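You operate a simulated robot arm through the tools that you are given. There is no shell and no other tool.

The job below is to be done with a simulated robot arm. You get a single attempt, and the scene is never put back.

Task
Brush the crumbs off the leaf, slide it in and lock it.
Fine: brush first, and put the brush back. Set down upright: teal hand brush. What is to be rubbed or washed off counts as gone when no trace of it is left.

The check looks at the end state, three seconds after you hand in, the way a careful person would. Anything else that was tipped, shoved, dropped, spilled or broken makes it a failure.

Robot
A 7-joint arm with a three-finger gripper, fixed in place. Base frame: the origin is on the floor under the middle of its stand, x ahead of it, y to its left, z up; the work surface is at about z = 750. Readings come in mm, degrees, newtons and seconds.
It reaches about 1342 mm from its shoulder. Its first joint turns from -166.0 to 166.0 degrees. Payload 2.69 kg.
The tool frame sits at the grasp point between the pads (the TCP): z along the fingers, y along the line on which they close. The tips reach 30 mm beyond it. The gripper opens to 128 mm; its body begins 117 mm behind the TCP.
Orientation is that of the tool frame in the base frame, as [roll, pitch, yaw] about the fixed x, y, z axes, in that order (R = Rz(yaw) Ry(pitch) Rx(roll)). With the fingers straight down and closing along the base's y, the tool's x points along the base's -x, its y along +y and its z along -z.

Tools
- The arm moves only by the tool nudge_tool. Its argument "deltas" is text: rows parted by semicolons, each of 6 numbers parted by spaces: the shift along the base's x, y, z in m, then the turn, a rotation vector about the base's x, y, z in rad. In form: tx ty tz wx wy wz; .... A call has 1 to 20 rows; each row is the pose to reach, as a shift and turn from the pose commanded when the call began. "fingers" is the opening in per cent of the stroke, from 0 (shut) to 100 (fully open), set as the call begins (left out, the last holds). Each row takes 0.2 s and may step no farther than 50 mm and 8.6 degrees from the row before; otherwise, or with a gripper value out of range, the whole call is refused. A pose out of reach is approached as far as the arm can. The call stops where the force on the tool passes 80 N (or 10 N more than at its start, if that is more) or the arm is blocked; 0.2 s more then pass. Each finger travels about 127 mm/s and halts on what it meets, pressing with about 25 N; the grip force reading is that of the motor and also rises with nothing between the fingers. The clock runs only during rows and for 0.2 s after the last one: add rows that repeat a pose to give the fingers time. The reply holds the time, the measured pose of the TCP, the force on the tool along the base axes, the opening and the grip force, in the units named above and with some noise, with the torque about the TCP (base axes, N m) and any sound that the robot's microphone picked up.
- Cameras (640 x 400 px; columns grow to the right, rows downward): "scene" is fixed at [400.6, -647.9, 1459.6]; the picture's right is [0.95, -0.32, 0.00], its down [-0.18, -0.53, -0.83] and it looks along [0.26, 0.78, -0.56] (base axes); focal length 353 px, centre (320, 200). "wrist" rides on the gripper at [58, 54, -131] in the tool frame; the picture's right is [-0.68, 0.74, 0.00], its down [-0.62, -0.57, -0.55] and it looks along [-0.40, -0.37, 0.84] (tool axes); focal length 234 px, centre (320, 200). There is no depth. A picture from a camera that has moved, and an enlarged one, comes with that camera's place and axes in the base frame and with its lens.
- snapshot(camera): a new picture of that camera. The clock stands still meanwhile.
- lift_body(by): moves the trunk up (or, below 0, down) by that many mm; the arm rides with it, the base frame stays. It gives what a move gives, with no picture.
- enlarge(camera, box): a new picture of the part [left, top, right, bottom] of that camera's present view, enlarged. The clock stands still meanwhile.
- hand_in(): hands the job in; it is judged then, once.

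Nothing tells you positions but the pictures and the camera data. Unless the task says otherwise, let go and move clear before handing in.

The tools are called after "Request:" by a JSON object that holds its "fn" and its "kwargs". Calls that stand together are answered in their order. nudge_tool: Moves the arm, as the interface text tells. Its arguments: {"type":"object","properties":{"deltas":{"type":"string"},"fingers":{"type":"number"}},"required":["deltas"]} The other tools are called the same way: lift_body (by) moves the trunk up or down; snapshot (camera) takes a picture; enlarge (camera, box) takes an enlarged picture of a part of a camera's view; hand_in () hands the job in.

At the start:

```text
clock: 0.0
position: [741.6, 310.9, 1053.5]
tcp_rot: [179.9, 0.0, -180.0]
contact_force: [0.3, -0.4, 1.0]
wrist_torque: [0.0, 0.05, -0.02]
opening: 127.9
grip_force: 0.2
trunk travel left (down, up): [-150.0, 200.0]
```

scene: 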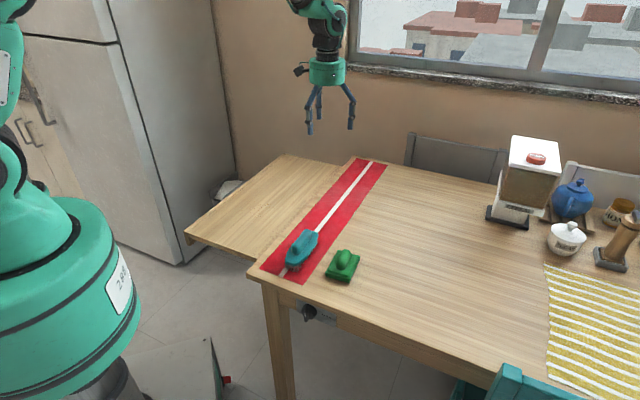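
wrist: 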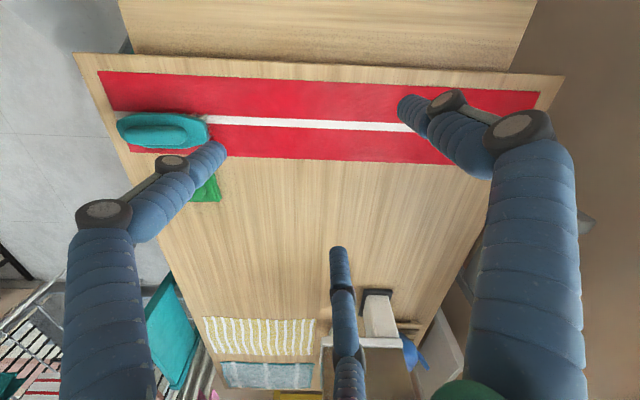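

I see a table with a draw-leaf sticking out on the left, a red runner with a teal brush on it, a green block beside it, and a knob-like thing under the table edge. I'll look closer at these before moving.

Request:
{"fn": "enlarge", "kwargs": {"camera": "scene", "box": [180, 140, 400, 278]}}

Request:
{"fn": "enlarge", "kwargs": {"camera": "scene", "box": [230, 220, 390, 320]}}

Request:
{"fn": "enlarge", "kwargs": {"camera": "scene", "box": [260, 280, 360, 342]}}

Request:
{"fn": "enlarge", "kwargs": {"camera": "wrist", "box": [60, 0, 580, 210]}}

```text
2.90 times, centred on (290, 209) of scene
camera zoom: at [400.6, -647.9, 1459.6], right [0.95, -0.32, 0.0], down [-0.18, -0.53, -0.83], along [0.26, 0.78, -0.56], focal length 1024 px, centre (407, 174)
```

zoom: 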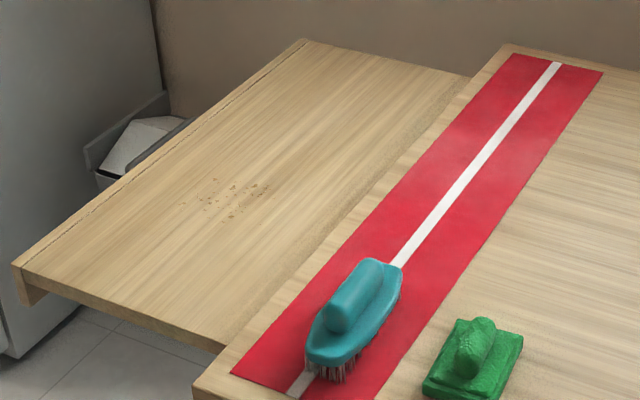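

```text
4.00 times, centred on (310, 270) of scene
camera zoom: at [400.6, -647.9, 1459.6], right [0.95, -0.32, 0.0], down [-0.18, -0.53, -0.83], along [0.26, 0.78, -0.56], focal length 1413 px, centre (360, -80)
```

zoom: 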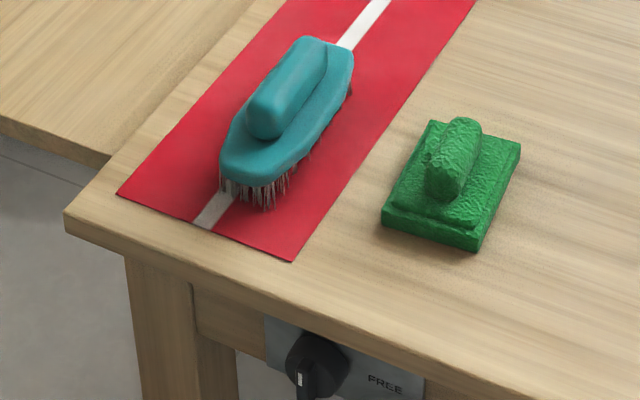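

```text
6.40 times, centred on (310, 311) of scene
camera zoom: at [400.6, -647.9, 1459.6], right [0.95, -0.32, 0.0], down [-0.18, -0.53, -0.83], along [0.26, 0.78, -0.56], focal length 2261 px, centre (384, -510)
```

zoom: 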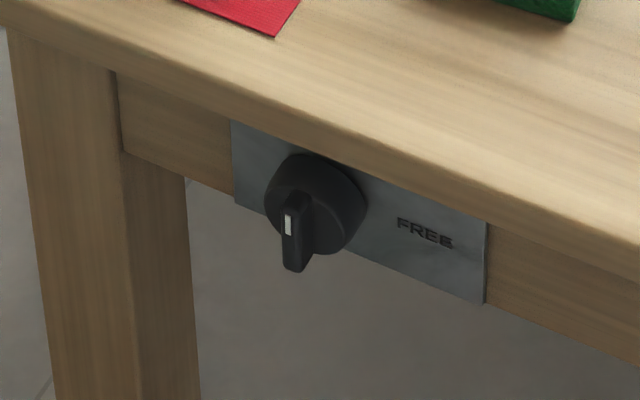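

```text
1.23 times, centred on (320, 105) of wrist
camera zoom: at [684.7, 364.7, 1182.9], right [0.68, 0.74, 0.0], down [0.62, -0.57, 0.55], along [0.4, -0.37, -0.84], focal length 288 px, centre (320, 317)
```

zoom: 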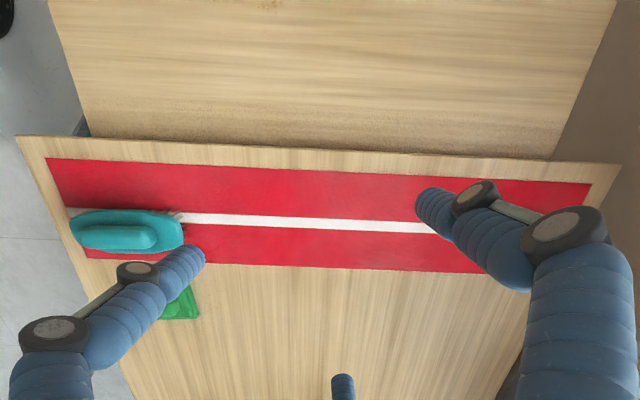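

The table is rotated about 45° to the base. The leaf sticks out about 315 mm towards (-x,+y), and the crumbs lie near (510, 397). The brush lies near (590, 84) along the runner. I'll move above the brush with the gripper yawed 45° and take a closer look.

Request:
{"fn": "nudge_tool", "kwargs": {"deltas": "-0.019 -0.028 -0.006 0 0 0.098; -0.038 -0.057 -0.013 0 0 0.196; -0.056 -0.085 -0.019 0 0 0.294; -0.075 -0.113 -0.025 0 0 0.393; -0.094 -0.142 -0.031 0 0 0.491; -0.113 -0.170 -0.038 0 0 0.589; -0.131 -0.198 -0.044 0 0 0.687; -0.150 -0.227 -0.05 0 0 0.785; -0.150 -0.227 -0.05 0 0 0.785", "fingers": 100}}

Request:
{"fn": "snapshot", "kwargs": {"camera": "wrist"}}

Request:
{"fn": "snapshot", "kwargs": {"camera": "scene"}}

```text
clock: 2.0
position: [591.7, 83.4, 1003.5]
tcp_rot: [-180.0, 0.0, -135.1]
contact_force: [0.0, -0.4, 0.1]
wrist_torque: [0.05, 0.0, -0.03]
opening: 128.1
grip_force: 0.1
trunk travel left (down, up): [-150.0, 200.0]
```

```text
taken
camera wrist: at [513.6, 79.9, 1132.6], right [-0.04, 1.0, 0.0], down [0.84, 0.04, 0.55], along [0.55, 0.02, -0.84], focal length 234 px, centre (320, 200)
```

wrist: 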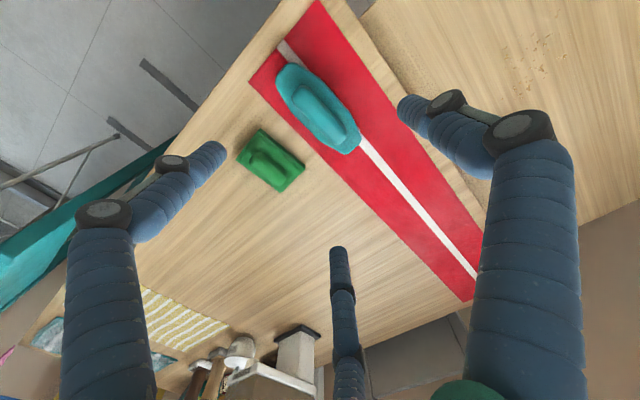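

```text
taken
```

scene: 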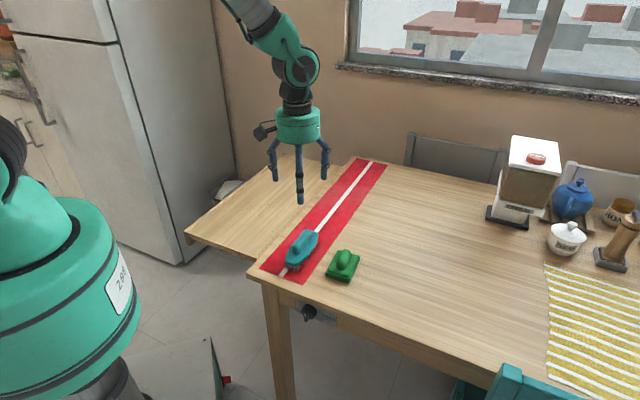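

The gripper is now above the brush, turned with the table. I'll zoom in to measure the brush's handle, axis and height.

Request:
{"fn": "enlarge", "kwargs": {"camera": "wrist", "box": [220, 20, 400, 200]}}

Request:
{"fn": "enlarge", "kwargs": {"camera": "wrist", "box": [360, 0, 640, 175]}}

Request:
{"fn": "enlarge", "kwargs": {"camera": "scene", "box": [260, 215, 370, 295]}}

```text
2.22 times, centred on (310, 110) of wrist
camera zoom: at [513.6, 79.9, 1132.6], right [-0.04, 1.0, 0.0], down [0.84, 0.04, 0.55], along [0.55, 0.02, -0.84], focal length 520 px, centre (342, 400)
```

zoom: 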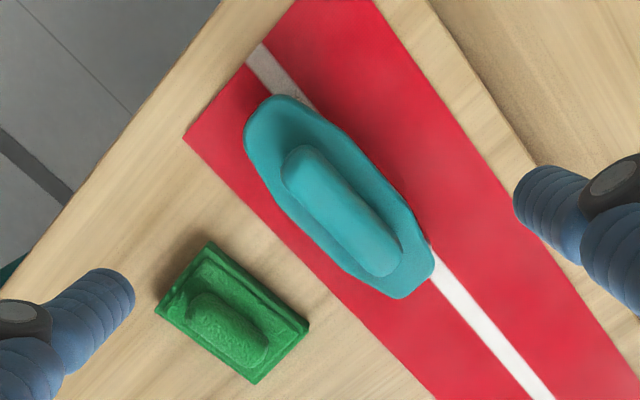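

```text
2.29 times, centred on (500, 88) of wrist
camera zoom: at [513.6, 79.9, 1132.6], right [-0.04, 1.0, 0.0], down [0.84, 0.04, 0.55], along [0.55, 0.02, -0.84], focal length 535 px, centre (-91, 457)
```

zoom: 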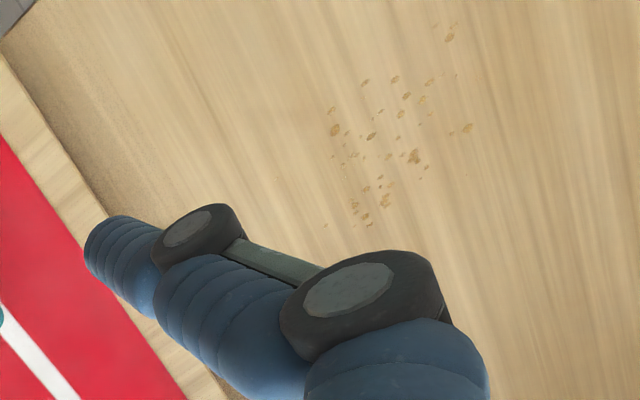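

```text
5.00 times, centred on (315, 255) of scene
camera zoom: at [400.6, -647.9, 1459.6], right [0.95, -0.32, 0.0], down [-0.18, -0.53, -0.83], along [0.26, 0.78, -0.56], focal length 1766 px, centre (345, -75)
```

zoom: 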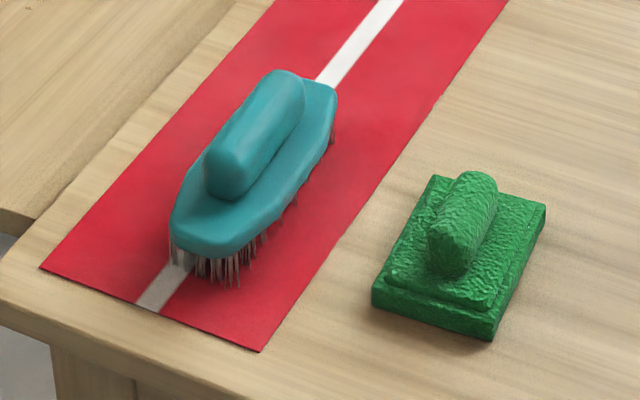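

The brush body is about 156 × 55 mm along 45°, with its ridge handle centred near (591, 81) and its top at z≈807. I'll test how the three fingers close here in free air before grasping.

Request:
{"fn": "nudge_tool", "kwargs": {"deltas": "0 0 0 0 0 0; 0 0 0 0 0 0; 0 0 0 0 0 0; 0 0 0 0 0 0", "fingers": 40}}

Request:
{"fn": "snapshot", "kwargs": {"camera": "wrist"}}

Request:
{"fn": "enlarge", "kwargs": {"camera": "scene", "box": [230, 90, 390, 210]}}

```text
clock: 3.0
position: [594.1, 84.3, 1001.9]
tcp_rot: [-180.0, 0.0, -135.0]
contact_force: [0.4, -0.1, 0.3]
wrist_torque: [0.0, 0.01, 0.01]
opening: 51.3
grip_force: 0.1
trunk travel left (down, up): [-150.0, 200.0]
```

```text
taken
camera wrist: at [514.0, 80.7, 1132.4], right [-0.04, 1.0, 0.0], down [0.84, 0.04, 0.55], along [0.55, 0.02, -0.84], focal length 234 px, centre (320, 200)
```

wrist: 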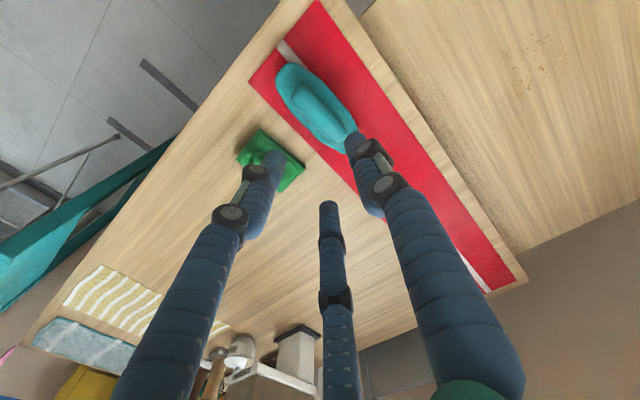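

```text
3.33 times, centred on (310, 150) of scene
camera zoom: at [400.6, -647.9, 1459.6], right [0.95, -0.32, 0.0], down [-0.18, -0.53, -0.83], along [0.26, 0.78, -0.56], focal length 1178 px, centre (353, 367)
```

zoom: 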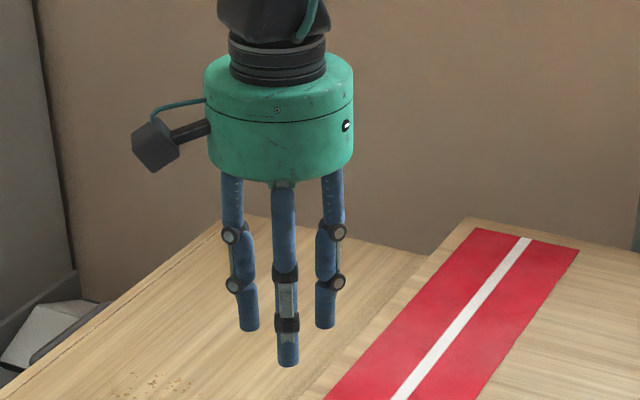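

The fingers close radially at 120°, so the best hold on the ridge is two fingers pinching its sides and the third on its end. I'll yaw -90°, open fully and recheck alignment above the brush.

Request:
{"fn": "nudge_tool", "kwargs": {"deltas": "0.0005 0.0002 0 0 0 -0.143; 0.001 0.0004 -0.01 0 0 -0.286; 0.0015 0.0006 -0.02 0 0 -0.428; 0.002 0.0008 -0.03 0 0 -0.571; 0.0025 0.001 -0.04 0 0 -0.714; 0.003 0.0012 -0.05 0 0 -0.857; 0.0035 0.0014 -0.06 0 0 -1.0; 0.004 0.0016 -0.06 0 0 -1.143; 0.0045 0.0018 -0.06 0 0 -1.285; 0.005 0.002 -0.06 0 0 -1.428; 0.0054 0.0025 -0.06 0 0 -1.571; 0.0054 0.0025 -0.06 0 0 -1.571", "fingers": 100}}

Request:
{"fn": "snapshot", "kwargs": {"camera": "wrist"}}

Request:
{"fn": "enlarge", "kwargs": {"camera": "scene", "box": [230, 140, 390, 300]}}

```text
clock: 5.6
position: [598.8, 85.9, 943.2]
tcp_rot: [180.0, 0.0, 134.9]
contact_force: [0.1, -0.5, 0.7]
wrist_torque: [0.02, -0.01, 0.01]
opening: 127.9
grip_force: 0.0
trunk travel left (down, up): [-150.0, 200.0]
```

```text
taken
camera wrist: at [595.4, 165.8, 1072.8], right [1.0, 0.04, 0.0], down [0.03, -0.84, 0.55], along [0.02, -0.55, -0.84], focal length 234 px, centre (320, 200)
```

wrist: 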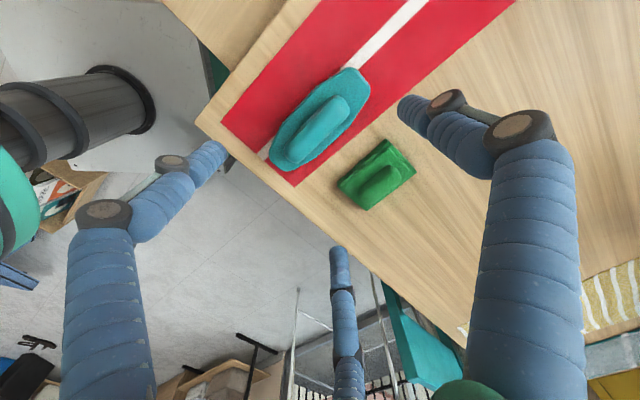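

```text
2.50 times, centred on (310, 220) of scene
camera zoom: at [400.6, -647.9, 1459.6], right [0.95, -0.32, 0.0], down [-0.18, -0.53, -0.83], along [0.26, 0.78, -0.56], focal length 883 px, centre (345, 150)
```

zoom: 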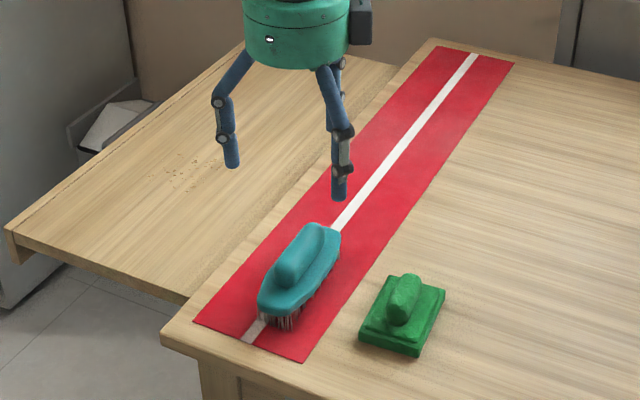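

Request:
{"fn": "enlarge", "kwargs": {"camera": "wrist", "box": [220, 40, 430, 220]}}

```text
2.22 times, centred on (325, 130) of wrist
camera zoom: at [595.4, 165.8, 1072.8], right [1.0, 0.04, 0.0], down [0.03, -0.84, 0.55], along [0.02, -0.55, -0.84], focal length 520 px, centre (309, 356)
```

zoom: 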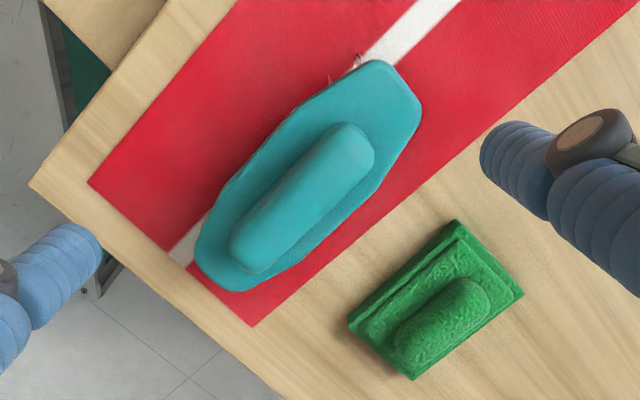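

The brush lies at about 45° and its ridge is centred near (592.5, 84). I'll descend with the fingers open, stopping a little above the grasp height to check clearance.

Request:
{"fn": "nudge_tool", "kwargs": {"deltas": "0 0.001 -0.03 0 0 0; 0 0.002 -0.06 0 0 0; 0 0.002 -0.09 0 0 0; 0 0.002 -0.11 0 0 0; 0 0.002 -0.118 0 0 0; 0 0.002 -0.118 0 0 0", "fingers": 100}}

Request:
{"fn": "enlarge", "kwargs": {"camera": "scene", "box": [250, 180, 370, 290]}}

Request:
{"fn": "snapshot", "kwargs": {"camera": "wrist"}}

```text
clock: 7.0
position: [597.6, 88.4, 825.2]
tcp_rot: [-180.0, 0.0, 135.0]
contact_force: [0.3, -0.1, 0.2]
wrist_torque: [0.03, 0.01, -0.01]
opening: 128.0
grip_force: 0.0
trunk travel left (down, up): [-150.0, 200.0]
```

```text
3.64 times, centred on (310, 235) of scene
camera zoom: at [400.6, -647.9, 1459.6], right [0.95, -0.32, 0.0], down [-0.18, -0.53, -0.83], along [0.26, 0.78, -0.56], focal length 1285 px, centre (356, 73)
```

zoom: 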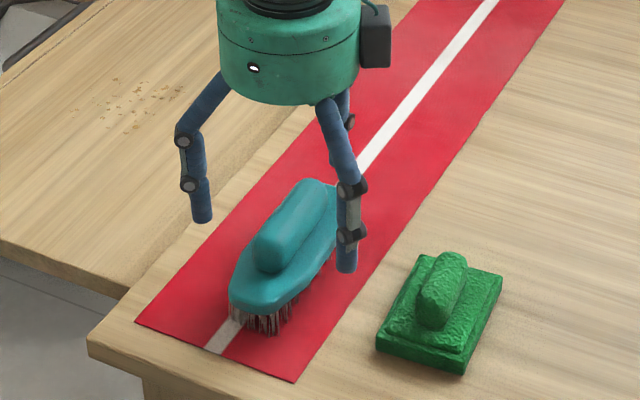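

```text
taken
camera wrist: at [595.0, 168.4, 954.8], right [1.0, 0.04, 0.0], down [0.03, -0.84, 0.55], along [0.02, -0.55, -0.84], focal length 234 px, centre (320, 200)
```

wrist: 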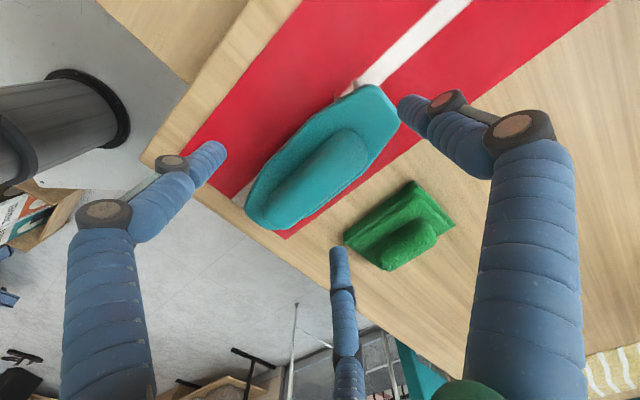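

The fingers straddle the ridge with clearance, and the v- finger stays clear of the green block. I'll descend the last 8 mm and close.

Request:
{"fn": "nudge_tool", "kwargs": {"deltas": "0 0 -0.004 0 0 0; 0 0 -0.008 0 0 0; 0 0 -0.008 0 0 0", "fingers": 100}}

Request:
{"fn": "nudge_tool", "kwargs": {"deltas": "0 0 0 0 0 0; 0 0 0 0 0 0; 0 0 0 0 0 0; 0 0 0 0 0 0", "fingers": 45}}

Request:
{"fn": "enlarge", "kwargs": {"camera": "scene", "box": [250, 180, 370, 290]}}

Request:
{"fn": "snapshot", "kwargs": {"camera": "wrist"}}

```text
clock: 7.8
position: [598.0, 88.4, 816.9]
tcp_rot: [-180.0, 0.2, 134.8]
contact_force: [0.5, -0.9, 0.7]
wrist_torque: [-0.03, 0.03, -0.01]
opening: 127.9
grip_force: 0.1
trunk travel left (down, up): [-150.0, 200.0]
```

```text
clock: 8.8
position: [600.1, 86.5, 820.0]
tcp_rot: [179.9, 0.2, 135.0]
contact_force: [6.9, -0.8, 34.2]
wrist_torque: [0.26, -0.71, -0.1]
opening: 58.9
grip_force: 0.8
trunk travel left (down, up): [-150.0, 200.0]
```

```text
3.64 times, centred on (310, 235) of scene
camera zoom: at [400.6, -647.9, 1459.6], right [0.95, -0.32, 0.0], down [-0.18, -0.53, -0.83], along [0.26, 0.78, -0.56], focal length 1285 px, centre (356, 73)
```

zoom: 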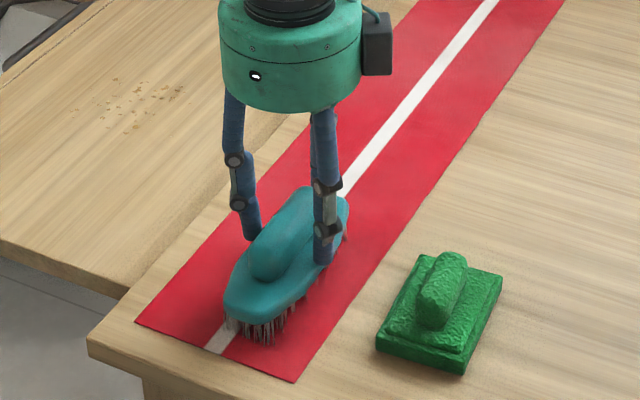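

```text
taken
camera wrist: at [595.8, 167.7, 948.5], right [1.0, 0.04, 0.0], down [0.03, -0.84, 0.55], along [0.03, -0.55, -0.84], focal length 234 px, centre (320, 200)
```

wrist: 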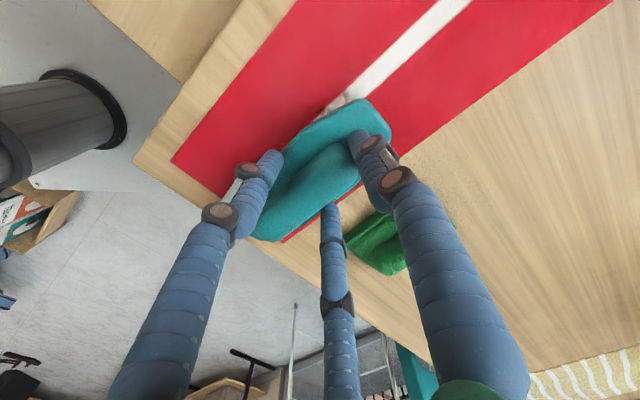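

Closing swings the tips slightly lower, and they now press on the brush's back with about 34 N. I'll rise by some millimetres to relieve that and check again.

Request:
{"fn": "nudge_tool", "kwargs": {"deltas": "0 0 0.003 0 0 0; 0 0 0.006 0 0 0; 0 0 0.006 0 0 0", "fingers": 45}}

Request:
{"fn": "enlarge", "kwargs": {"camera": "scene", "box": [250, 180, 370, 290]}}

Request:
{"fn": "enlarge", "kwargs": {"camera": "wrist", "box": [200, 80, 440, 260]}}

```text
clock: 9.6
position: [595.8, 87.2, 821.4]
tcp_rot: [-179.9, -0.1, 135.0]
contact_force: [0.2, -0.6, 0.5]
wrist_torque: [0.04, 0.03, 0.01]
opening: 57.5
grip_force: 0.1
trunk travel left (down, up): [-150.0, 200.0]
```

```text
3.64 times, centred on (310, 235) of scene
camera zoom: at [400.6, -647.9, 1459.6], right [0.95, -0.32, 0.0], down [-0.18, -0.53, -0.83], along [0.26, 0.78, -0.56], focal length 1285 px, centre (356, 73)
```

zoom: 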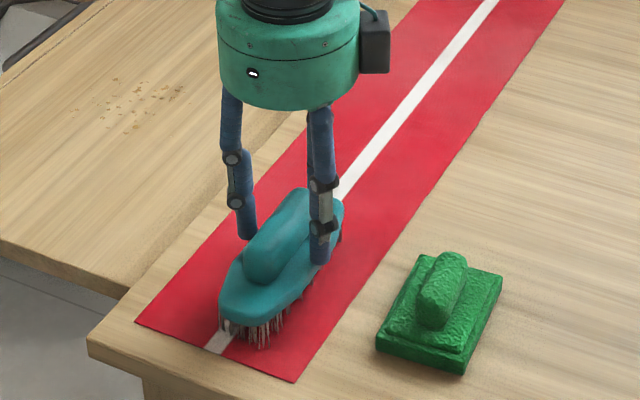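

```text
2.22 times, centred on (320, 170) of wrist
camera zoom: at [593.9, 167.7, 950.8], right [1.0, 0.04, 0.0], down [0.04, -0.84, 0.55], along [0.02, -0.55, -0.84], focal length 520 px, centre (320, 267)
```

zoom: 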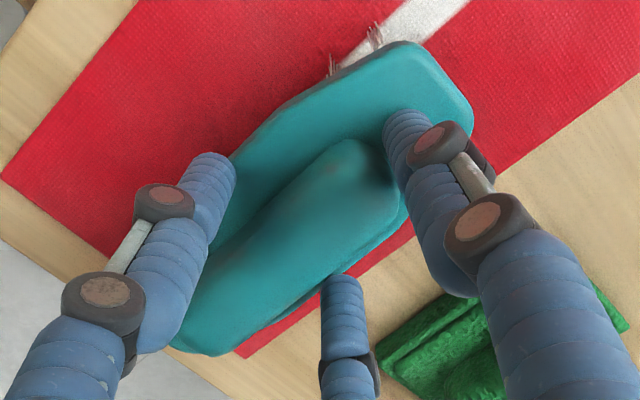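

No force now. I'll close fully onto the ridge and watch the vertical force.

Request:
{"fn": "nudge_tool", "kwargs": {"deltas": "0 0 0.001 0 0 0; 0 0 0.001 0 0 0; 0 0 0.001 0 0 0; 0 0 0.001 0 0 0", "fingers": 0}}

Request:
{"fn": "enlarge", "kwargs": {"camera": "scene", "box": [250, 180, 370, 290]}}

Request:
{"fn": "enlarge", "kwargs": {"camera": "wrist", "box": [200, 80, 440, 260]}}

```text
clock: 10.6
position: [599.1, 87.2, 824.6]
tcp_rot: [-180.0, 0.0, 135.0]
contact_force: [0.7, 0.2, -0.7]
wrist_torque: [0.03, 0.01, 0.02]
opening: 32.6
grip_force: 25.1
trunk travel left (down, up): [-150.0, 200.0]
```

```text
3.64 times, centred on (310, 235) of scene
camera zoom: at [400.6, -647.9, 1459.6], right [0.95, -0.32, 0.0], down [-0.18, -0.53, -0.83], along [0.26, 0.78, -0.56], focal length 1285 px, centre (356, 73)
```

zoom: 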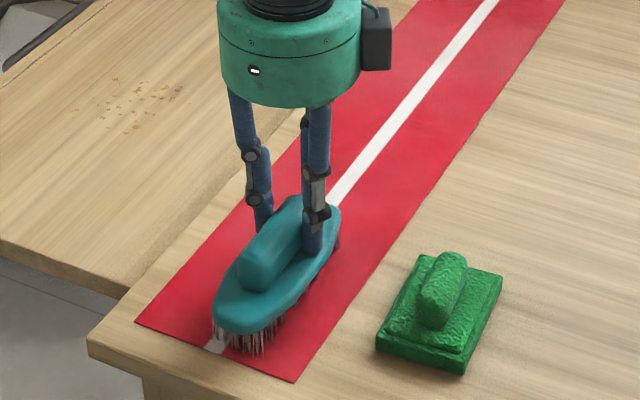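

```text
2.22 times, centred on (320, 170) of wrist
camera zoom: at [595.0, 167.4, 953.1], right [1.0, 0.04, 0.0], down [0.04, -0.84, 0.55], along [0.02, -0.55, -0.84], focal length 520 px, centre (320, 267)
```

zoom: 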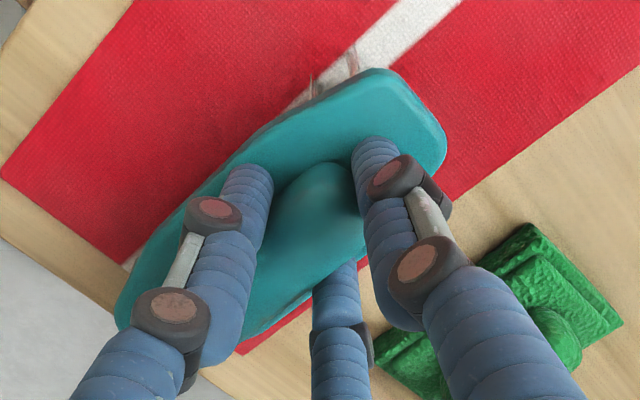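

The grip holds at 25 N with all three fingers on the ridge. The brush slid about 16 mm along the runner during closing, so I'll allow for that when I put it back. Next I lift and check the hold.

Request:
{"fn": "nudge_tool", "kwargs": {"deltas": "0 0 0.015 0 0 0; 0 0 0.035 0 0 0; 0 0 0.06 0 0 0; 0 0 0.08 0 0 0; 0 0 0.08 0 0 0", "fingers": 0}}

Request:
{"fn": "enlarge", "kwargs": {"camera": "scene", "box": [230, 150, 370, 290]}}

Request:
{"fn": "snapshot", "kwargs": {"camera": "wrist"}}

```text
clock: 11.8
position: [599.6, 87.8, 903.8]
tcp_rot: [-180.0, 0.1, 135.0]
contact_force: [0.6, 0.1, -0.8]
wrist_torque: [0.04, -0.04, -0.03]
opening: 32.4
grip_force: 25.2
trunk travel left (down, up): [-150.0, 200.0]
```

```text
2.86 times, centred on (300, 220) of scene
camera zoom: at [400.6, -647.9, 1459.6], right [0.95, -0.32, 0.0], down [-0.18, -0.53, -0.83], along [0.26, 0.78, -0.56], focal length 1009 px, centre (377, 143)
```

zoom: 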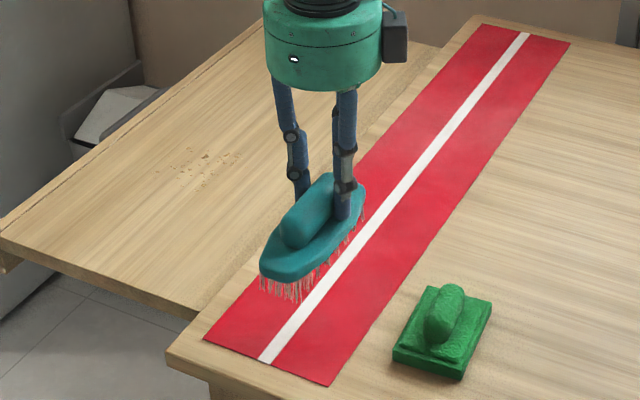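

```text
taken
camera wrist: at [596.1, 168.0, 1033.3], right [1.0, 0.04, 0.0], down [0.03, -0.84, 0.55], along [0.02, -0.55, -0.84], focal length 234 px, centre (320, 200)
```

wrist: 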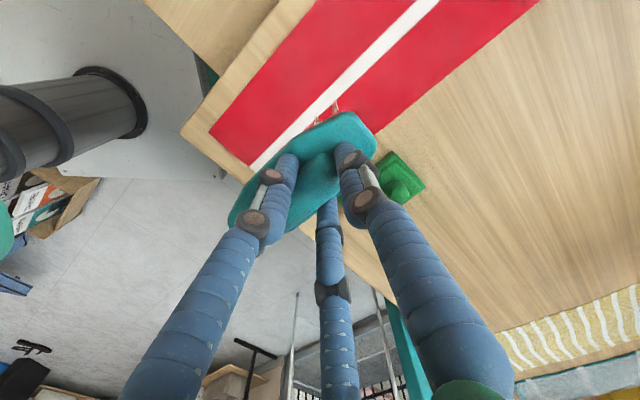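

The brush hangs level and upright, with its bristle tips about 74 mm below the TCP. I'll carry it over the leaf, to the inner side of the crumbs, and look before touching down.

Request:
{"fn": "nudge_tool", "kwargs": {"deltas": "0.002 0.042 0 0 0 0; 0.004 0.084 0 0 0 0; 0.006 0.126 -0.002 0 0 0; 0.008 0.168 -0.005 0 0 0; 0.010 0.210 -0.010 0 0 0; 0.011 0.251 -0.024 0 0 0; 0.011 0.251 -0.054 0 0 0; 0.011 0.251 -0.079 0 0 0; 0.011 0.251 -0.079 0 0 0", "fingers": 0}}

Request:
{"fn": "snapshot", "kwargs": {"camera": "scene"}}

Request:
{"fn": "enlarge", "kwargs": {"camera": "scene", "box": [200, 130, 360, 250]}}

Request:
{"fn": "snapshot", "kwargs": {"camera": "wrist"}}

```text
clock: 13.8
position: [608.6, 338.8, 823.3]
tcp_rot: [179.9, -0.1, 134.9]
contact_force: [-1.1, -0.4, -1.4]
wrist_torque: [-0.01, 0.02, -0.03]
opening: 32.2
grip_force: 25.0
trunk travel left (down, up): [-150.0, 200.0]
```

```text
taken
```

scene: 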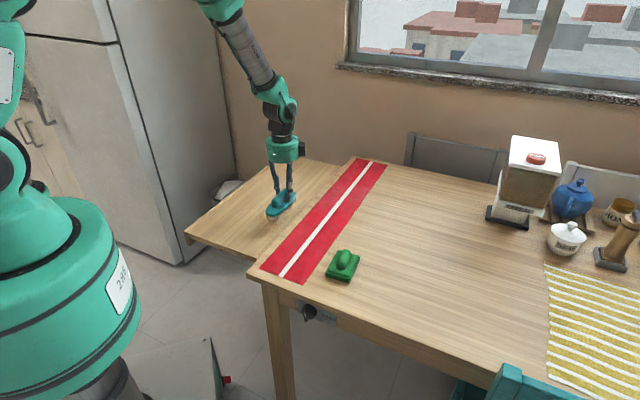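

```text
3.33 times, centred on (280, 190) of scene
camera zoom: at [400.6, -647.9, 1459.6], right [0.95, -0.32, 0.0], down [-0.18, -0.53, -0.83], along [0.26, 0.78, -0.56], focal length 1178 px, centre (453, 233)
```

zoom: 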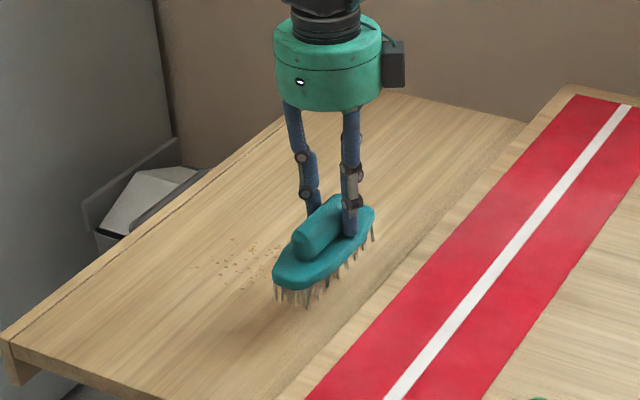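

```text
taken
camera wrist: at [605.4, 418.8, 953.1], right [1.0, 0.04, 0.0], down [0.04, -0.84, 0.55], along [0.02, -0.55, -0.84], focal length 234 px, centre (320, 200)
```

wrist: 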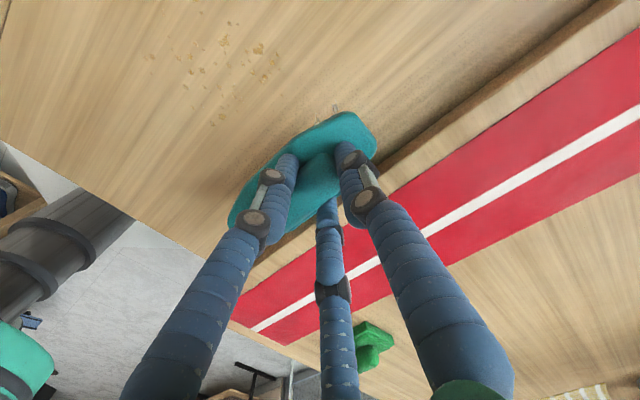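

The brush hovers over the leaf inboard of the crumbs. Its bristle swath of about 140 mm covers their whole spread along the edge direction. I'll lower in small steps to find contact with the leaf.

Request:
{"fn": "nudge_tool", "kwargs": {"deltas": "0 0 -0.006 0 0 0; 0 0 -0.012 0 0 0; 0 0 -0.018 0 0 0; 0 0 -0.018 0 0 0", "fingers": 0}}

Request:
{"fn": "enlarge", "kwargs": {"camera": "scene", "box": [240, 150, 320, 230]}}

```text
clock: 14.8
position: [608.7, 337.4, 806.6]
tcp_rot: [-180.0, 0.0, 135.0]
contact_force: [0.4, 0.4, -0.6]
wrist_torque: [0.02, -0.03, 0.0]
opening: 32.1
grip_force: 24.8
trunk travel left (down, up): [-150.0, 200.0]
```

```text
5.00 times, centred on (280, 190) of scene
camera zoom: at [400.6, -647.9, 1459.6], right [0.95, -0.32, 0.0], down [-0.18, -0.53, -0.83], along [0.26, 0.78, -0.56], focal length 1766 px, centre (520, 250)
```

zoom: 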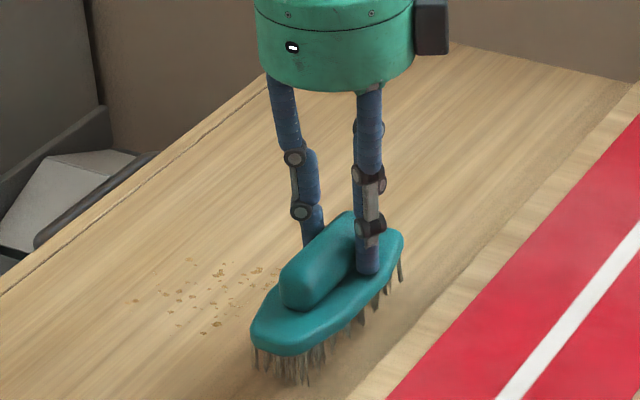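

Request:
{"fn": "nudge_tool", "kwargs": {"deltas": "0 0 -0.003 0 0 0; 0 0 -0.006 0 0 0; 0 0 -0.006 0 0 0", "fingers": 0}}

```text
clock: 15.6
position: [609.2, 339.4, 801.3]
tcp_rot: [180.0, 0.1, 135.0]
contact_force: [0.2, 0.2, -1.0]
wrist_torque: [0.04, -0.02, 0.03]
opening: 32.3
grip_force: 24.6
trunk travel left (down, up): [-150.0, 200.0]
```

No contact yet at a TCP height of about 801. I'll keep going down a few millimetres at a time.

Request:
{"fn": "nudge_tool", "kwargs": {"deltas": "0 0 -0.002 0 0 0; 0 0 -0.004 0 0 0; 0 0 -0.004 0 0 0", "fingers": 0}}

```text
clock: 16.4
position: [609.6, 338.6, 797.8]
tcp_rot: [-180.0, 0.0, 135.0]
contact_force: [0.0, 0.1, -0.4]
wrist_torque: [-0.04, -0.03, 0.01]
opening: 32.1
grip_force: 25.5
trunk travel left (down, up): [-150.0, 200.0]
```

Request:
{"fn": "nudge_tool", "kwargs": {"deltas": "0 0 -0.001 0 0 0; 0 0 -0.003 0 0 0; 0 0 -0.003 0 0 0", "fingers": 0}}

Request:
{"fn": "enlarge", "kwargs": {"camera": "scene", "box": [240, 150, 320, 230]}}

```text
clock: 17.2
position: [610.7, 339.3, 796.2]
tcp_rot: [179.8, -0.1, 135.0]
contact_force: [0.5, -4.2, 18.8]
wrist_torque: [-0.42, 0.22, 0.03]
opening: 32.5
grip_force: 24.6
trunk travel left (down, up): [-150.0, 200.0]
```

```text
5.00 times, centred on (280, 190) of scene
camera zoom: at [400.6, -647.9, 1459.6], right [0.95, -0.32, 0.0], down [-0.18, -0.53, -0.83], along [0.26, 0.78, -0.56], focal length 1766 px, centre (520, 250)
```

zoom: 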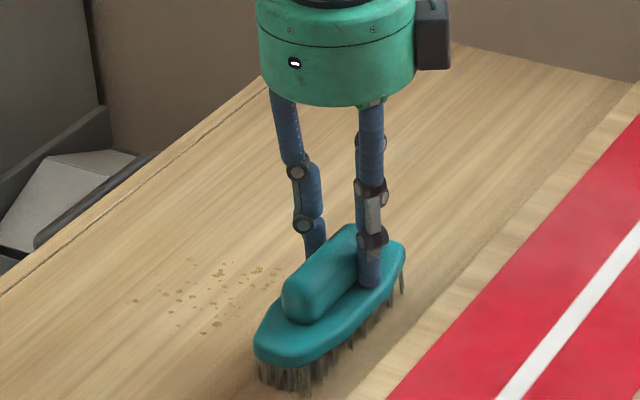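

The bristles now press on the leaf with about 19 N, so its top is at z≈721. I'll start a stroke across the crumbs toward the leaf's outer edge, then pause to see what it does.

Request:
{"fn": "nudge_tool", "kwargs": {"deltas": "-0.010 0.010 0.0003 0 0 0; -0.024 0.024 0.0003 0 0 0; -0.038 0.038 0.0003 0 0 0; -0.052 0.052 0.0003 0 0 0; -0.066 0.066 0.0003 0 0 0; -0.080 0.080 0.0003 0 0 0; -0.094 0.094 0.0003 0 0 0; -0.108 0.108 0.0003 0 0 0", "fingers": 0}}

Request:
{"fn": "enlarge", "kwargs": {"camera": "scene", "box": [200, 140, 320, 230]}}

Request:
{"fn": "snapshot", "kwargs": {"camera": "wrist"}}

```text
clock: 19.0
position: [499.7, 445.8, 793.4]
tcp_rot: [-180.0, 0.0, 135.1]
contact_force: [-0.7, 1.3, 12.9]
wrist_torque: [0.19, -0.03, 0.01]
opening: 32.1
grip_force: 25.3
trunk travel left (down, up): [-150.0, 200.0]
```

```text
4.44 times, centred on (260, 185) of scene
camera zoom: at [400.6, -647.9, 1459.6], right [0.95, -0.32, 0.0], down [-0.18, -0.53, -0.83], along [0.26, 0.78, -0.56], focal length 1570 px, centre (587, 267)
```

zoom: 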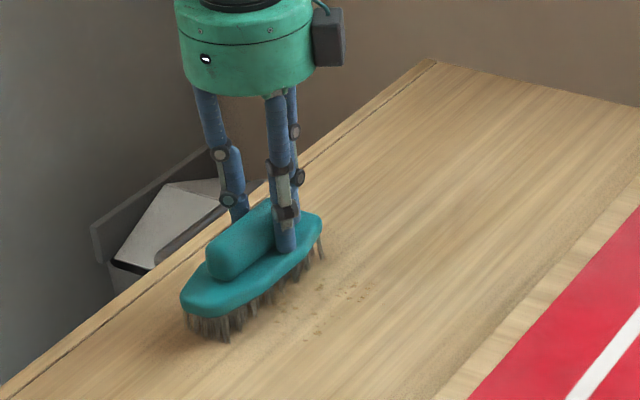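

```text
taken
camera wrist: at [496.7, 526.9, 923.5], right [1.0, 0.04, 0.0], down [0.04, -0.84, 0.55], along [0.02, -0.55, -0.84], focal length 234 px, centre (320, 200)
```

wrist: 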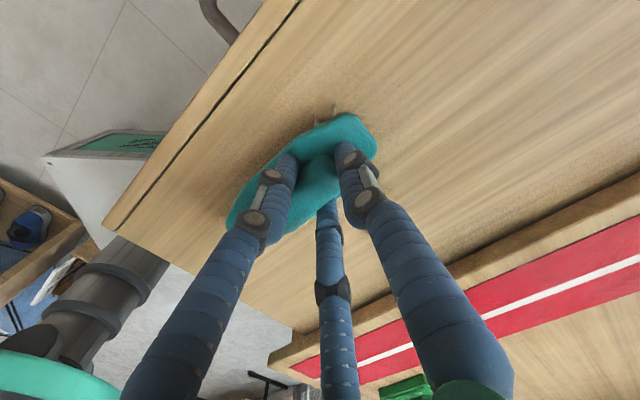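

The crumbs are fading: one pass left only faint traces. I'll brush back and forth over the same band under the same light pressure.

Request:
{"fn": "nudge_tool", "kwargs": {"deltas": "0.012 -0.012 0 0 0 0; 0.027 -0.027 0 0 0 0; 0.042 -0.042 0 0 0 0; 0.057 -0.057 0 0 0 0; 0.072 -0.072 0 0 0 0; 0.087 -0.087 0 0 0 0; 0.098 -0.098 0 0 0 0; 0.087 -0.087 0 0 0 0; 0.072 -0.072 0 0 0 0; 0.057 -0.057 0 0 0 0; 0.042 -0.042 0 0 0 0; 0.027 -0.027 0 0 0 0; 0.012 -0.012 0 0 0 0; 0 0 0 0 0 0; -0.012 0.012 0 0 0 0", "fingers": 0}}

Request:
{"fn": "enlarge", "kwargs": {"camera": "scene", "box": [200, 140, 320, 230]}}

Request:
{"fn": "snapshot", "kwargs": {"camera": "wrist"}}

```text
clock: 22.2
position: [489.5, 459.9, 794.8]
tcp_rot: [180.0, 0.0, 134.8]
contact_force: [-0.2, 0.2, -1.2]
wrist_torque: [0.04, 0.04, 0.03]
opening: 31.8
grip_force: 24.8
trunk travel left (down, up): [-150.0, 200.0]
```

```text
4.44 times, centred on (260, 185) of scene
camera zoom: at [400.6, -647.9, 1459.6], right [0.95, -0.32, 0.0], down [-0.18, -0.53, -0.83], along [0.26, 0.78, -0.56], focal length 1570 px, centre (587, 267)
```

zoom: 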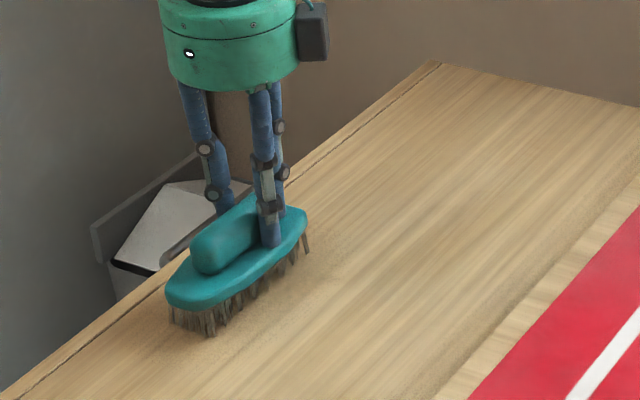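

```text
taken
camera wrist: at [486.4, 538.3, 924.0], right [1.0, 0.04, 0.0], down [0.03, -0.84, 0.55], along [0.02, -0.55, -0.84], focal length 234 px, centre (320, 200)
```

wrist: 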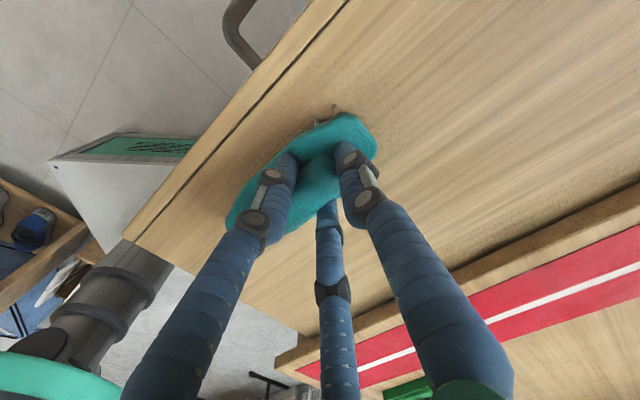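

No crumbs are visible behind the brush. I'll lift, move aside over the runner and inspect the leaf closely with both cameras.

Request:
{"fn": "nudge_tool", "kwargs": {"deltas": "0 0 0.03 0 0 0; 0.01 -0.02 0.07 0 0 0; 0.03 -0.06 0.10 0 0 0; 0.05 -0.10 0.12 0 0 0; 0.07 -0.14 0.14 0 0 0; 0.09 -0.18 0.15 0 0 0; 0.11 -0.22 0.15 0 0 0; 0.11 -0.22 0.15 0 0 0", "fingers": 0}}

Request:
{"fn": "enlarge", "kwargs": {"camera": "scene", "box": [180, 140, 340, 260]}}

Request:
{"fn": "enlarge", "kwargs": {"camera": "scene", "box": [220, 180, 290, 230]}}

Request:
{"fn": "snapshot", "kwargs": {"camera": "wrist"}}

```text
refused: row 3 steps farther than a row can; nothing moved
```

```text
3.33 times, centred on (260, 200) of scene
camera zoom: at [400.6, -647.9, 1459.6], right [0.95, -0.32, 0.0], down [-0.18, -0.53, -0.83], along [0.26, 0.78, -0.56], focal length 1178 px, centre (520, 200)
```

zoom: 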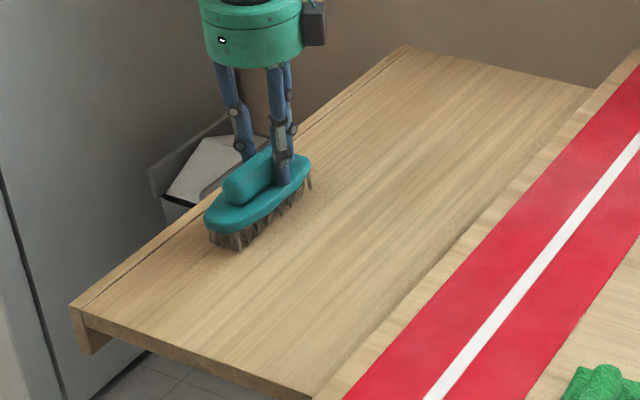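

```text
8.00 times, centred on (255, 205) of scene
camera zoom: at [400.6, -647.9, 1459.6], right [0.95, -0.32, 0.0], down [-0.18, -0.53, -0.83], along [0.26, 0.78, -0.56], focal length 2826 px, centre (840, 160)
```

zoom: 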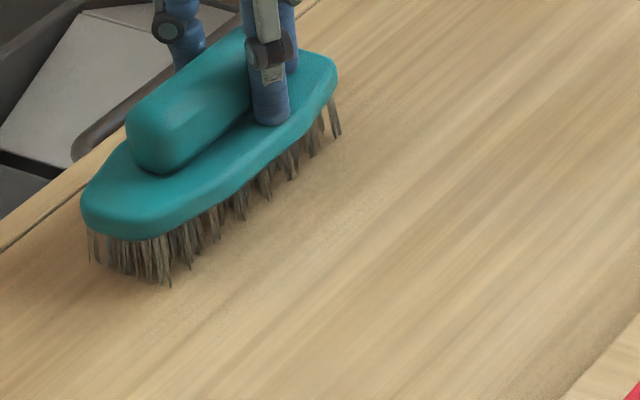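

```text
taken
camera wrist: at [486.4, 538.3, 924.0], right [1.0, 0.04, 0.0], down [0.03, -0.84, 0.55], along [0.02, -0.55, -0.84], focal length 234 px, centre (320, 200)
```

wrist: 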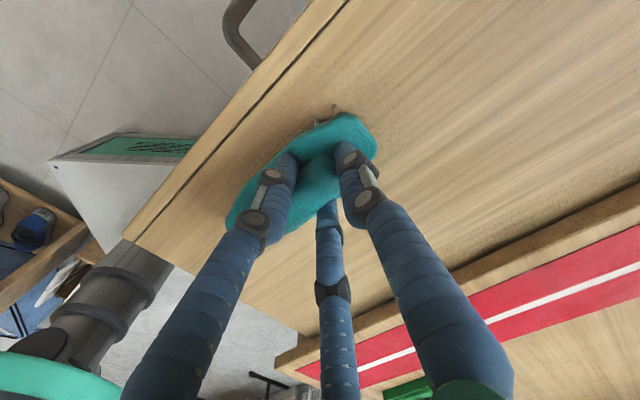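

One row was too long, so I'll redo the lift with smaller steps. The leaf behind the brush looks clean, and I want to see the part under the brush too.

Request:
{"fn": "nudge_tool", "kwargs": {"deltas": "0 0 0.03 0 0 0; 0.01 -0.015 0.065 0 0 0; 0.025 -0.045 0.09 0 0 0; 0.04 -0.08 0.11 0 0 0; 0.06 -0.12 0.12 0 0 0; 0.08 -0.16 0.13 0 0 0; 0.10 -0.20 0.13 0 0 0; 0.105 -0.24 0.13 0 0 0; 0.105 -0.24 0.13 0 0 0", "fingers": 0}}

Request:
{"fn": "enlarge", "kwargs": {"camera": "scene", "box": [180, 140, 340, 260]}}

Request:
{"fn": "enlarge", "kwargs": {"camera": "scene", "box": [205, 175, 285, 230]}}

Request:
{"fn": "snapshot", "kwargs": {"camera": "wrist"}}

```text
clock: 24.2
position: [592.9, 219.4, 923.8]
tcp_rot: [180.0, 0.1, 134.9]
contact_force: [-0.3, -0.7, -0.3]
wrist_torque: [0.05, -0.04, 0.0]
opening: 32.1
grip_force: 25.1
trunk travel left (down, up): [-150.0, 200.0]
```

```text
3.33 times, centred on (260, 200) of scene
camera zoom: at [400.6, -647.9, 1459.6], right [0.95, -0.32, 0.0], down [-0.18, -0.53, -0.83], along [0.26, 0.78, -0.56], focal length 1178 px, centre (520, 200)
```

zoom: 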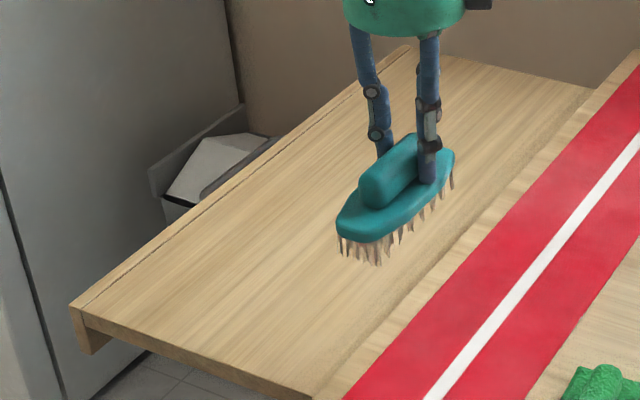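

```text
7.27 times, centred on (245, 202) of scene
camera zoom: at [400.6, -647.9, 1459.6], right [0.95, -0.32, 0.0], down [-0.18, -0.53, -0.83], along [0.26, 0.78, -0.56], focal length 2570 px, centre (866, 182)
```

zoom: 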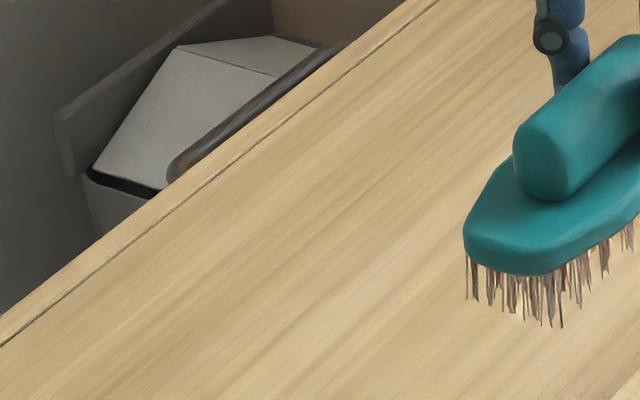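

```text
taken
camera wrist: at [589.1, 299.3, 1053.9], right [1.0, 0.04, 0.0], down [0.04, -0.84, 0.55], along [0.02, -0.55, -0.84], focal length 234 px, centre (320, 200)
```

wrist: 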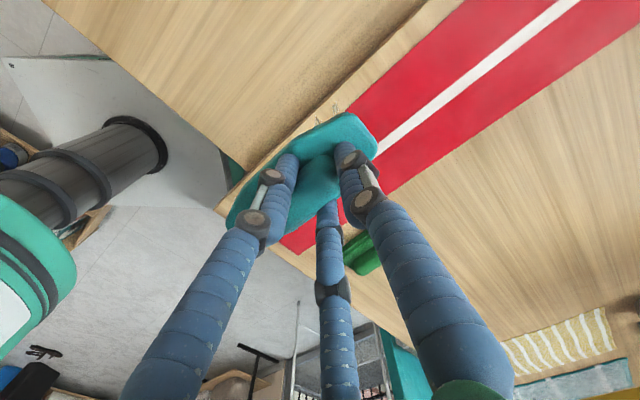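

The leaf looks clean from the scene camera. I'll take one closer wrist view of the crumb area before putting the brush back.

Request:
{"fn": "nudge_tool", "kwargs": {"deltas": "0.015 0.037 -0.01 0 0 0; 0.03 0.074 -0.02 0 0 0; 0.047 0.11 -0.03 0 0 0; 0.047 0.11 -0.03 0 0 0", "fingers": 0}}

Request:
{"fn": "enlarge", "kwargs": {"camera": "wrist", "box": [60, 0, 380, 180]}}

Request:
{"fn": "enlarge", "kwargs": {"camera": "scene", "box": [210, 180, 280, 230]}}

```text
clock: 25.2
position: [640.6, 332.0, 893.1]
tcp_rot: [-180.0, 0.0, 135.0]
contact_force: [0.2, 0.3, -1.5]
wrist_torque: [-0.03, 0.02, 0.05]
opening: 31.8
grip_force: 25.1
trunk travel left (down, up): [-150.0, 200.0]
```

```text
2.00 times, centred on (220, 90) of wrist
camera zoom: at [638.0, 410.6, 1022.2], right [1.0, 0.04, 0.0], down [0.04, -0.83, 0.55], along [0.02, -0.55, -0.84], focal length 468 px, centre (520, 420)
```

zoom: 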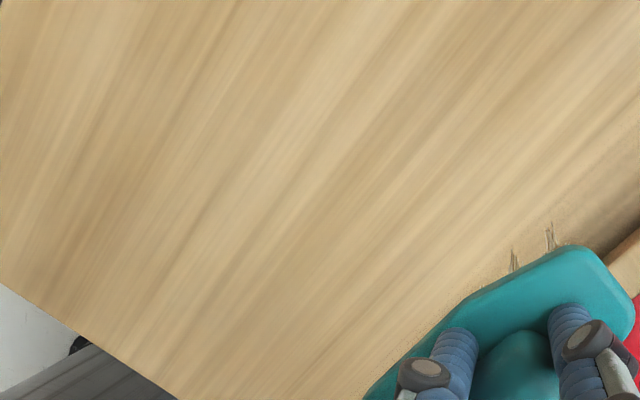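

```text
8.00 times, centred on (245, 205) of scene
camera zoom: at [400.6, -647.9, 1459.6], right [0.95, -0.32, 0.0], down [-0.18, -0.53, -0.83], along [0.26, 0.78, -0.56], focal length 2826 px, centre (920, 160)
```

zoom: 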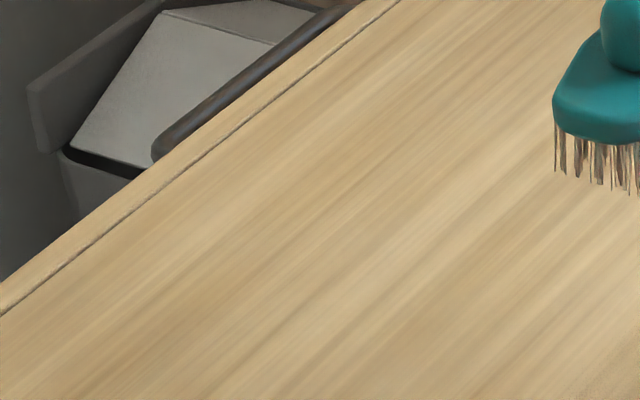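

The leaf is clean. I'll carry the brush back over its original place on the runner, allowing for the slide during gripping, and descend until it almost touches.

Request:
{"fn": "nudge_tool", "kwargs": {"deltas": "-0.005 -0.045 0 0 0 0; -0.010 -0.09 0 0 0 0; -0.015 -0.135 0 0 0 0; -0.020 -0.18 -0.005 0 0 0; -0.026 -0.2246 -0.015 0 0 0; -0.026 -0.2246 -0.04 0 0 0; -0.026 -0.2246 -0.06 0 0 0; -0.026 -0.2246 -0.066 0 0 0; -0.026 -0.2246 -0.066 0 0 0", "fingers": 0}}

Request:
{"fn": "enlarge", "kwargs": {"camera": "scene", "box": [260, 215, 370, 295]}}

Request:
{"fn": "snapshot", "kwargs": {"camera": "wrist"}}

```text
clock: 27.2
position: [615.9, 104.8, 827.7]
tcp_rot: [-180.0, -0.1, 135.0]
contact_force: [0.2, 0.4, -1.0]
wrist_torque: [0.04, 0.0, 0.02]
opening: 32.2
grip_force: 25.0
trunk travel left (down, up): [-150.0, 200.0]
```

```text
5.00 times, centred on (315, 255) of scene
camera zoom: at [400.6, -647.9, 1459.6], right [0.95, -0.32, 0.0], down [-0.18, -0.53, -0.83], along [0.26, 0.78, -0.56], focal length 1766 px, centre (345, -75)
```

zoom: 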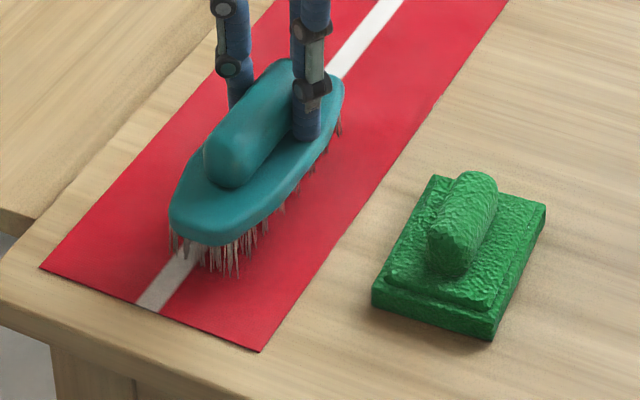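

```text
taken
camera wrist: at [612.9, 184.8, 957.4], right [1.0, 0.04, 0.0], down [0.04, -0.84, 0.55], along [0.02, -0.55, -0.84], focal length 234 px, centre (320, 200)
```

wrist: 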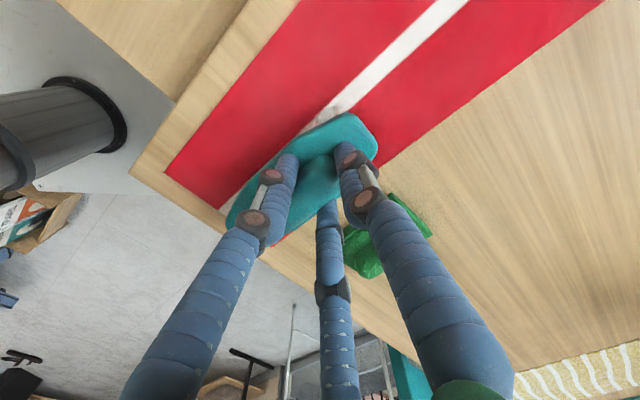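

The brush is almost exactly at its original place, about 4 mm too far along the runner and a few millimetres high. I'll correct that and lower gently to touch.

Request:
{"fn": "nudge_tool", "kwargs": {"deltas": "-0.003 -0.003 0 0 0 0; -0.003 -0.003 -0.002 0 0 0; -0.003 -0.003 -0.004 0 0 0; -0.003 -0.003 -0.004 0 0 0", "fingers": 0}}

```text
clock: 28.2
position: [613.2, 102.4, 825.2]
tcp_rot: [180.0, 0.0, 135.0]
contact_force: [0.1, -0.3, -1.5]
wrist_torque: [0.02, -0.02, 0.04]
opening: 32.0
grip_force: 25.2
trunk travel left (down, up): [-150.0, 200.0]
```

Request:
{"fn": "nudge_tool", "kwargs": {"deltas": "0 0 -0.001 0 0 0; 0 0 -0.002 0 0 0; 0 0 -0.002 0 0 0", "fingers": 0}}

```text
clock: 29.0
position: [613.1, 102.4, 822.5]
tcp_rot: [180.0, 0.0, 135.0]
contact_force: [0.8, 0.0, -0.9]
wrist_torque: [0.01, -0.05, -0.02]
opening: 32.3
grip_force: 24.8
trunk travel left (down, up): [-150.0, 200.0]
```

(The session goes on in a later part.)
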